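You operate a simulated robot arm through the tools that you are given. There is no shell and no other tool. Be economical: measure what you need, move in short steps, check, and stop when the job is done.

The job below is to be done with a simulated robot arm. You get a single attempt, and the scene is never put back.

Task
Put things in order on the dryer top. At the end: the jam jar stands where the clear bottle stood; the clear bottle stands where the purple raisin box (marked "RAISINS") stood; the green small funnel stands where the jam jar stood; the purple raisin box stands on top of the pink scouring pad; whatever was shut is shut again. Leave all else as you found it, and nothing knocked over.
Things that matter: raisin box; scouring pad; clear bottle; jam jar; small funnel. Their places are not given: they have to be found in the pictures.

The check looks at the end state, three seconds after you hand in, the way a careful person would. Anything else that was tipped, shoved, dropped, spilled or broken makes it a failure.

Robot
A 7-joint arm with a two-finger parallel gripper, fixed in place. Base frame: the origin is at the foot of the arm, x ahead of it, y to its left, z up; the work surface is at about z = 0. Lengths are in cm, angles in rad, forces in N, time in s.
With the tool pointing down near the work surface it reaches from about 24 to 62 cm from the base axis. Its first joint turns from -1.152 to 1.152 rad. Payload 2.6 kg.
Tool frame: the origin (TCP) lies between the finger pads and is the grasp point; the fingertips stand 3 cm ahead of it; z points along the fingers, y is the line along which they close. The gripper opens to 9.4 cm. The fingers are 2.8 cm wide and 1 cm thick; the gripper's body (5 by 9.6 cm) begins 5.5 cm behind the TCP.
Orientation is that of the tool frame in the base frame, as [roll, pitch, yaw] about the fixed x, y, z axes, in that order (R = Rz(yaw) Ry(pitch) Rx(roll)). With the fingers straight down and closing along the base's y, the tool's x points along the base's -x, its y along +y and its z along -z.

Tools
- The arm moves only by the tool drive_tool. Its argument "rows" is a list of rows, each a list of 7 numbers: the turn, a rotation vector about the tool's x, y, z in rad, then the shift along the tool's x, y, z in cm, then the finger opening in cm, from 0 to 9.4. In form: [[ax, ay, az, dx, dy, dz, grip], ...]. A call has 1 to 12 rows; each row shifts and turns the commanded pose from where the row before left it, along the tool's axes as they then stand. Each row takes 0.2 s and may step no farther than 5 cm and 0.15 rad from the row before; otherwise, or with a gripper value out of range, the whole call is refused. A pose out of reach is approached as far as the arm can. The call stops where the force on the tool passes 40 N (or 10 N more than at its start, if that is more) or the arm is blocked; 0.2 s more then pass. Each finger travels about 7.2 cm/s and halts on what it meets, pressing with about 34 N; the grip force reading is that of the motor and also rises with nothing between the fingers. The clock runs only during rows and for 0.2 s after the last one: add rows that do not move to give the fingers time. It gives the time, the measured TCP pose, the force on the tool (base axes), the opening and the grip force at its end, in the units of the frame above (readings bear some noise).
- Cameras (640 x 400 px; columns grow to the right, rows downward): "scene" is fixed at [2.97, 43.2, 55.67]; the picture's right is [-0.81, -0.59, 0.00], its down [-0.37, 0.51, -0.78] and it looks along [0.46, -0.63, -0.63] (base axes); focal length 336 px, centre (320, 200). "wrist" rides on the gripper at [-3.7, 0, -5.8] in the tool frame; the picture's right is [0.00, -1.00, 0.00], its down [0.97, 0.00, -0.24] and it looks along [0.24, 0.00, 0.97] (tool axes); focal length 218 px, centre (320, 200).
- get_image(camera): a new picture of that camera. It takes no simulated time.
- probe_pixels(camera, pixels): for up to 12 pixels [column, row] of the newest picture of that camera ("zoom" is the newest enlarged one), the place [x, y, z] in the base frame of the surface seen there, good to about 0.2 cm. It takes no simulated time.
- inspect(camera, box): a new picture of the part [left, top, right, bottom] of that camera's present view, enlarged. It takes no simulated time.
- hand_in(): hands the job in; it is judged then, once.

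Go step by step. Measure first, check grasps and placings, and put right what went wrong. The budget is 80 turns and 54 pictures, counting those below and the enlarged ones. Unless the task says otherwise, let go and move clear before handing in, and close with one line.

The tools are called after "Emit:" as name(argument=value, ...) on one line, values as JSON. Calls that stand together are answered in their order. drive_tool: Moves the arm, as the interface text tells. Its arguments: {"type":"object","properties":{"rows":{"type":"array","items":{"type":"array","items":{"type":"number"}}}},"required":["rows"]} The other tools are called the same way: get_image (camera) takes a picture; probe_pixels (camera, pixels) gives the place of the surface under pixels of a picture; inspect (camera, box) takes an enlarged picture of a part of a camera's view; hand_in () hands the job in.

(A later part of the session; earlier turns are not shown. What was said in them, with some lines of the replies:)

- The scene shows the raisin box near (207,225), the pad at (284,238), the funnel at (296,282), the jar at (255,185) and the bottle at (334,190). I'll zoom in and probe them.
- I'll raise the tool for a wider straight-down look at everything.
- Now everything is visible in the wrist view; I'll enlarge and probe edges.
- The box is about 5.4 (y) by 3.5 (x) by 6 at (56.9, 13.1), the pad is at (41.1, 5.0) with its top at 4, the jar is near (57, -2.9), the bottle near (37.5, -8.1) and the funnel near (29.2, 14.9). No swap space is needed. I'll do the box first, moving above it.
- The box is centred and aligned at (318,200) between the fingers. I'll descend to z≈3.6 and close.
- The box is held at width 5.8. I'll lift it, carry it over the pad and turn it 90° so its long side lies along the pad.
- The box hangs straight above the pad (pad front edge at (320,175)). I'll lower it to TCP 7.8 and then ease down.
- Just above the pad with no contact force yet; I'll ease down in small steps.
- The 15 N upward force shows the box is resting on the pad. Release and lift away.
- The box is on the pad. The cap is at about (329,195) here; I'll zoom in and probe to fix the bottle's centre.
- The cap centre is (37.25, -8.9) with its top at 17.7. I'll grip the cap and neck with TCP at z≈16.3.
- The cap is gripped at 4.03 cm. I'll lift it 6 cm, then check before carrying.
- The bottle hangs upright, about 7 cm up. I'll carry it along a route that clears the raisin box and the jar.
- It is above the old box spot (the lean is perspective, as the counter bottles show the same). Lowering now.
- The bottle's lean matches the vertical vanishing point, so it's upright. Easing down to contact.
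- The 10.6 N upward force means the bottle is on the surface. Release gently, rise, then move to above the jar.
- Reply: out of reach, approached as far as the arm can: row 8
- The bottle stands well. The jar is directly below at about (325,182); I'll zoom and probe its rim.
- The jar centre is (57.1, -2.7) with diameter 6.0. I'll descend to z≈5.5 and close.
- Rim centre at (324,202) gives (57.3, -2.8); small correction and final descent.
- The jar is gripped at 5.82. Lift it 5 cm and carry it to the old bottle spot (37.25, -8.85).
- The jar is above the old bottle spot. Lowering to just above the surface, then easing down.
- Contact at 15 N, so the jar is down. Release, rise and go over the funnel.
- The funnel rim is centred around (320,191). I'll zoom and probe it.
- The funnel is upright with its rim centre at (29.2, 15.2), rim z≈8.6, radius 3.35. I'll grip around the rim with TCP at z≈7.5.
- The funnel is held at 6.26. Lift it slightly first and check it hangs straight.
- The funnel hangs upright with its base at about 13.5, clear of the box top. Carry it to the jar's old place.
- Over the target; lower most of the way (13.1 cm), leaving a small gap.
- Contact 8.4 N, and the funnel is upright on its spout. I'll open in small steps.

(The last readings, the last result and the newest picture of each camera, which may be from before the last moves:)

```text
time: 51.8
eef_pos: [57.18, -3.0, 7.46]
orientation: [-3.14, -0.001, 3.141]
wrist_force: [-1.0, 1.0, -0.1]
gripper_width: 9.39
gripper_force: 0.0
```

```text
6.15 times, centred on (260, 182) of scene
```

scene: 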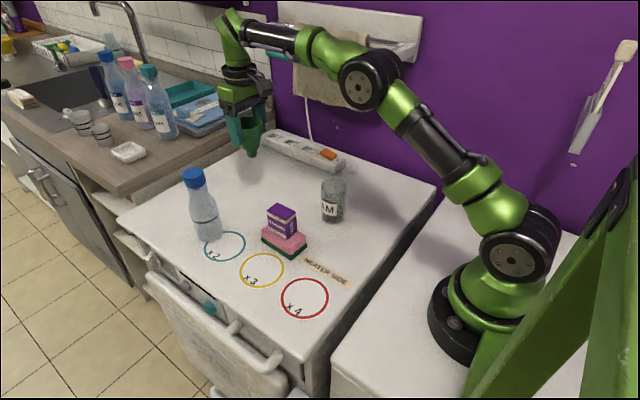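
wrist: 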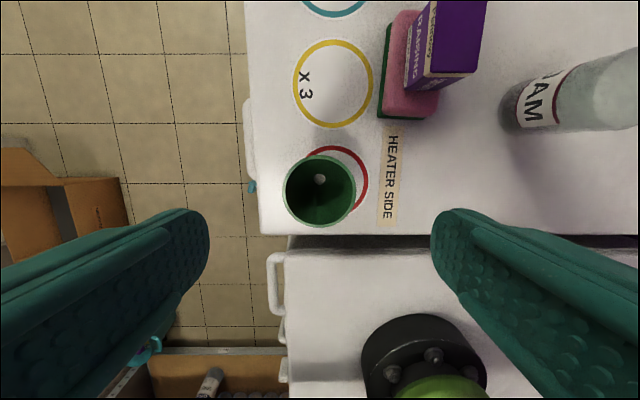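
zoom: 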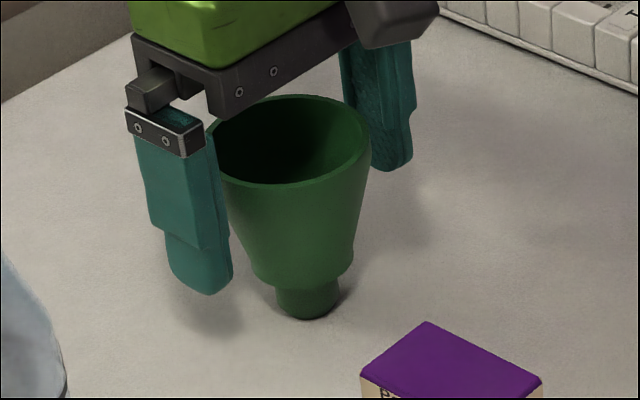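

The funnel stands free. Rise straight up and retreat, then do a final check.

Emit:
drive_tool(rows=[[0, 0, 0, 0, 0, -3, 9.4], [0, 0, 0, 0, 0, -4, 9.4], [0, 0, 0, 0, 0, -4, 9.4], [0, 0, 0, 0, 0, -3, 9.4], [0, 0, 0, 4, 0, -1, 9.4], [0, 0, 0, 4, 0, -1, 9.4], [0, 0, 0, 4, 0, -1, 9.4], [0, 0, 0, 4, 0, -1, 9.4], [0, 0, 0, 0, 0, -3, 9.4], [0, 0, 0, 0, 0, -3, 9.4], [0, 0, 0, 0, 0, 0, 9.4]])

Emit:
get_image(camera="wrist")

Emit:
get_image(camera="scene")

```text
time: 54.2
eef_pos: [40.78, -2.82, 31.46]
orientation: [-3.141, 0.001, -3.141]
wrist_force: [-1.5, -0.2, 0.0]
gripper_width: 9.4
gripper_force: 0.1
```

```text
17 pictures are left
```

wrist: 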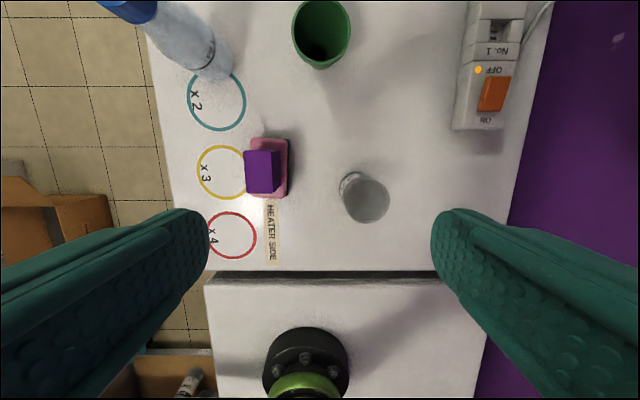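

```text
16 pictures are left
```

scene: 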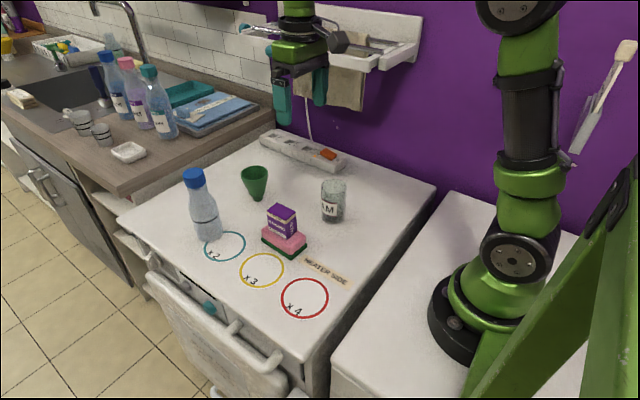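

The final pictures show the funnel at the jar's old spot (255,182), the jar at the bottle's (333,200), the bottle at the box's (203,205) and the raisin box on the pad (283,222). All are upright and nothing else has moved, so I'm handing in.

Emit:
hand_in()

```text
The job is handed in.
```

The jar, bottle and funnel are in their new places, the raisin box stands on the pink pad, and nothing was opened or knocked over.
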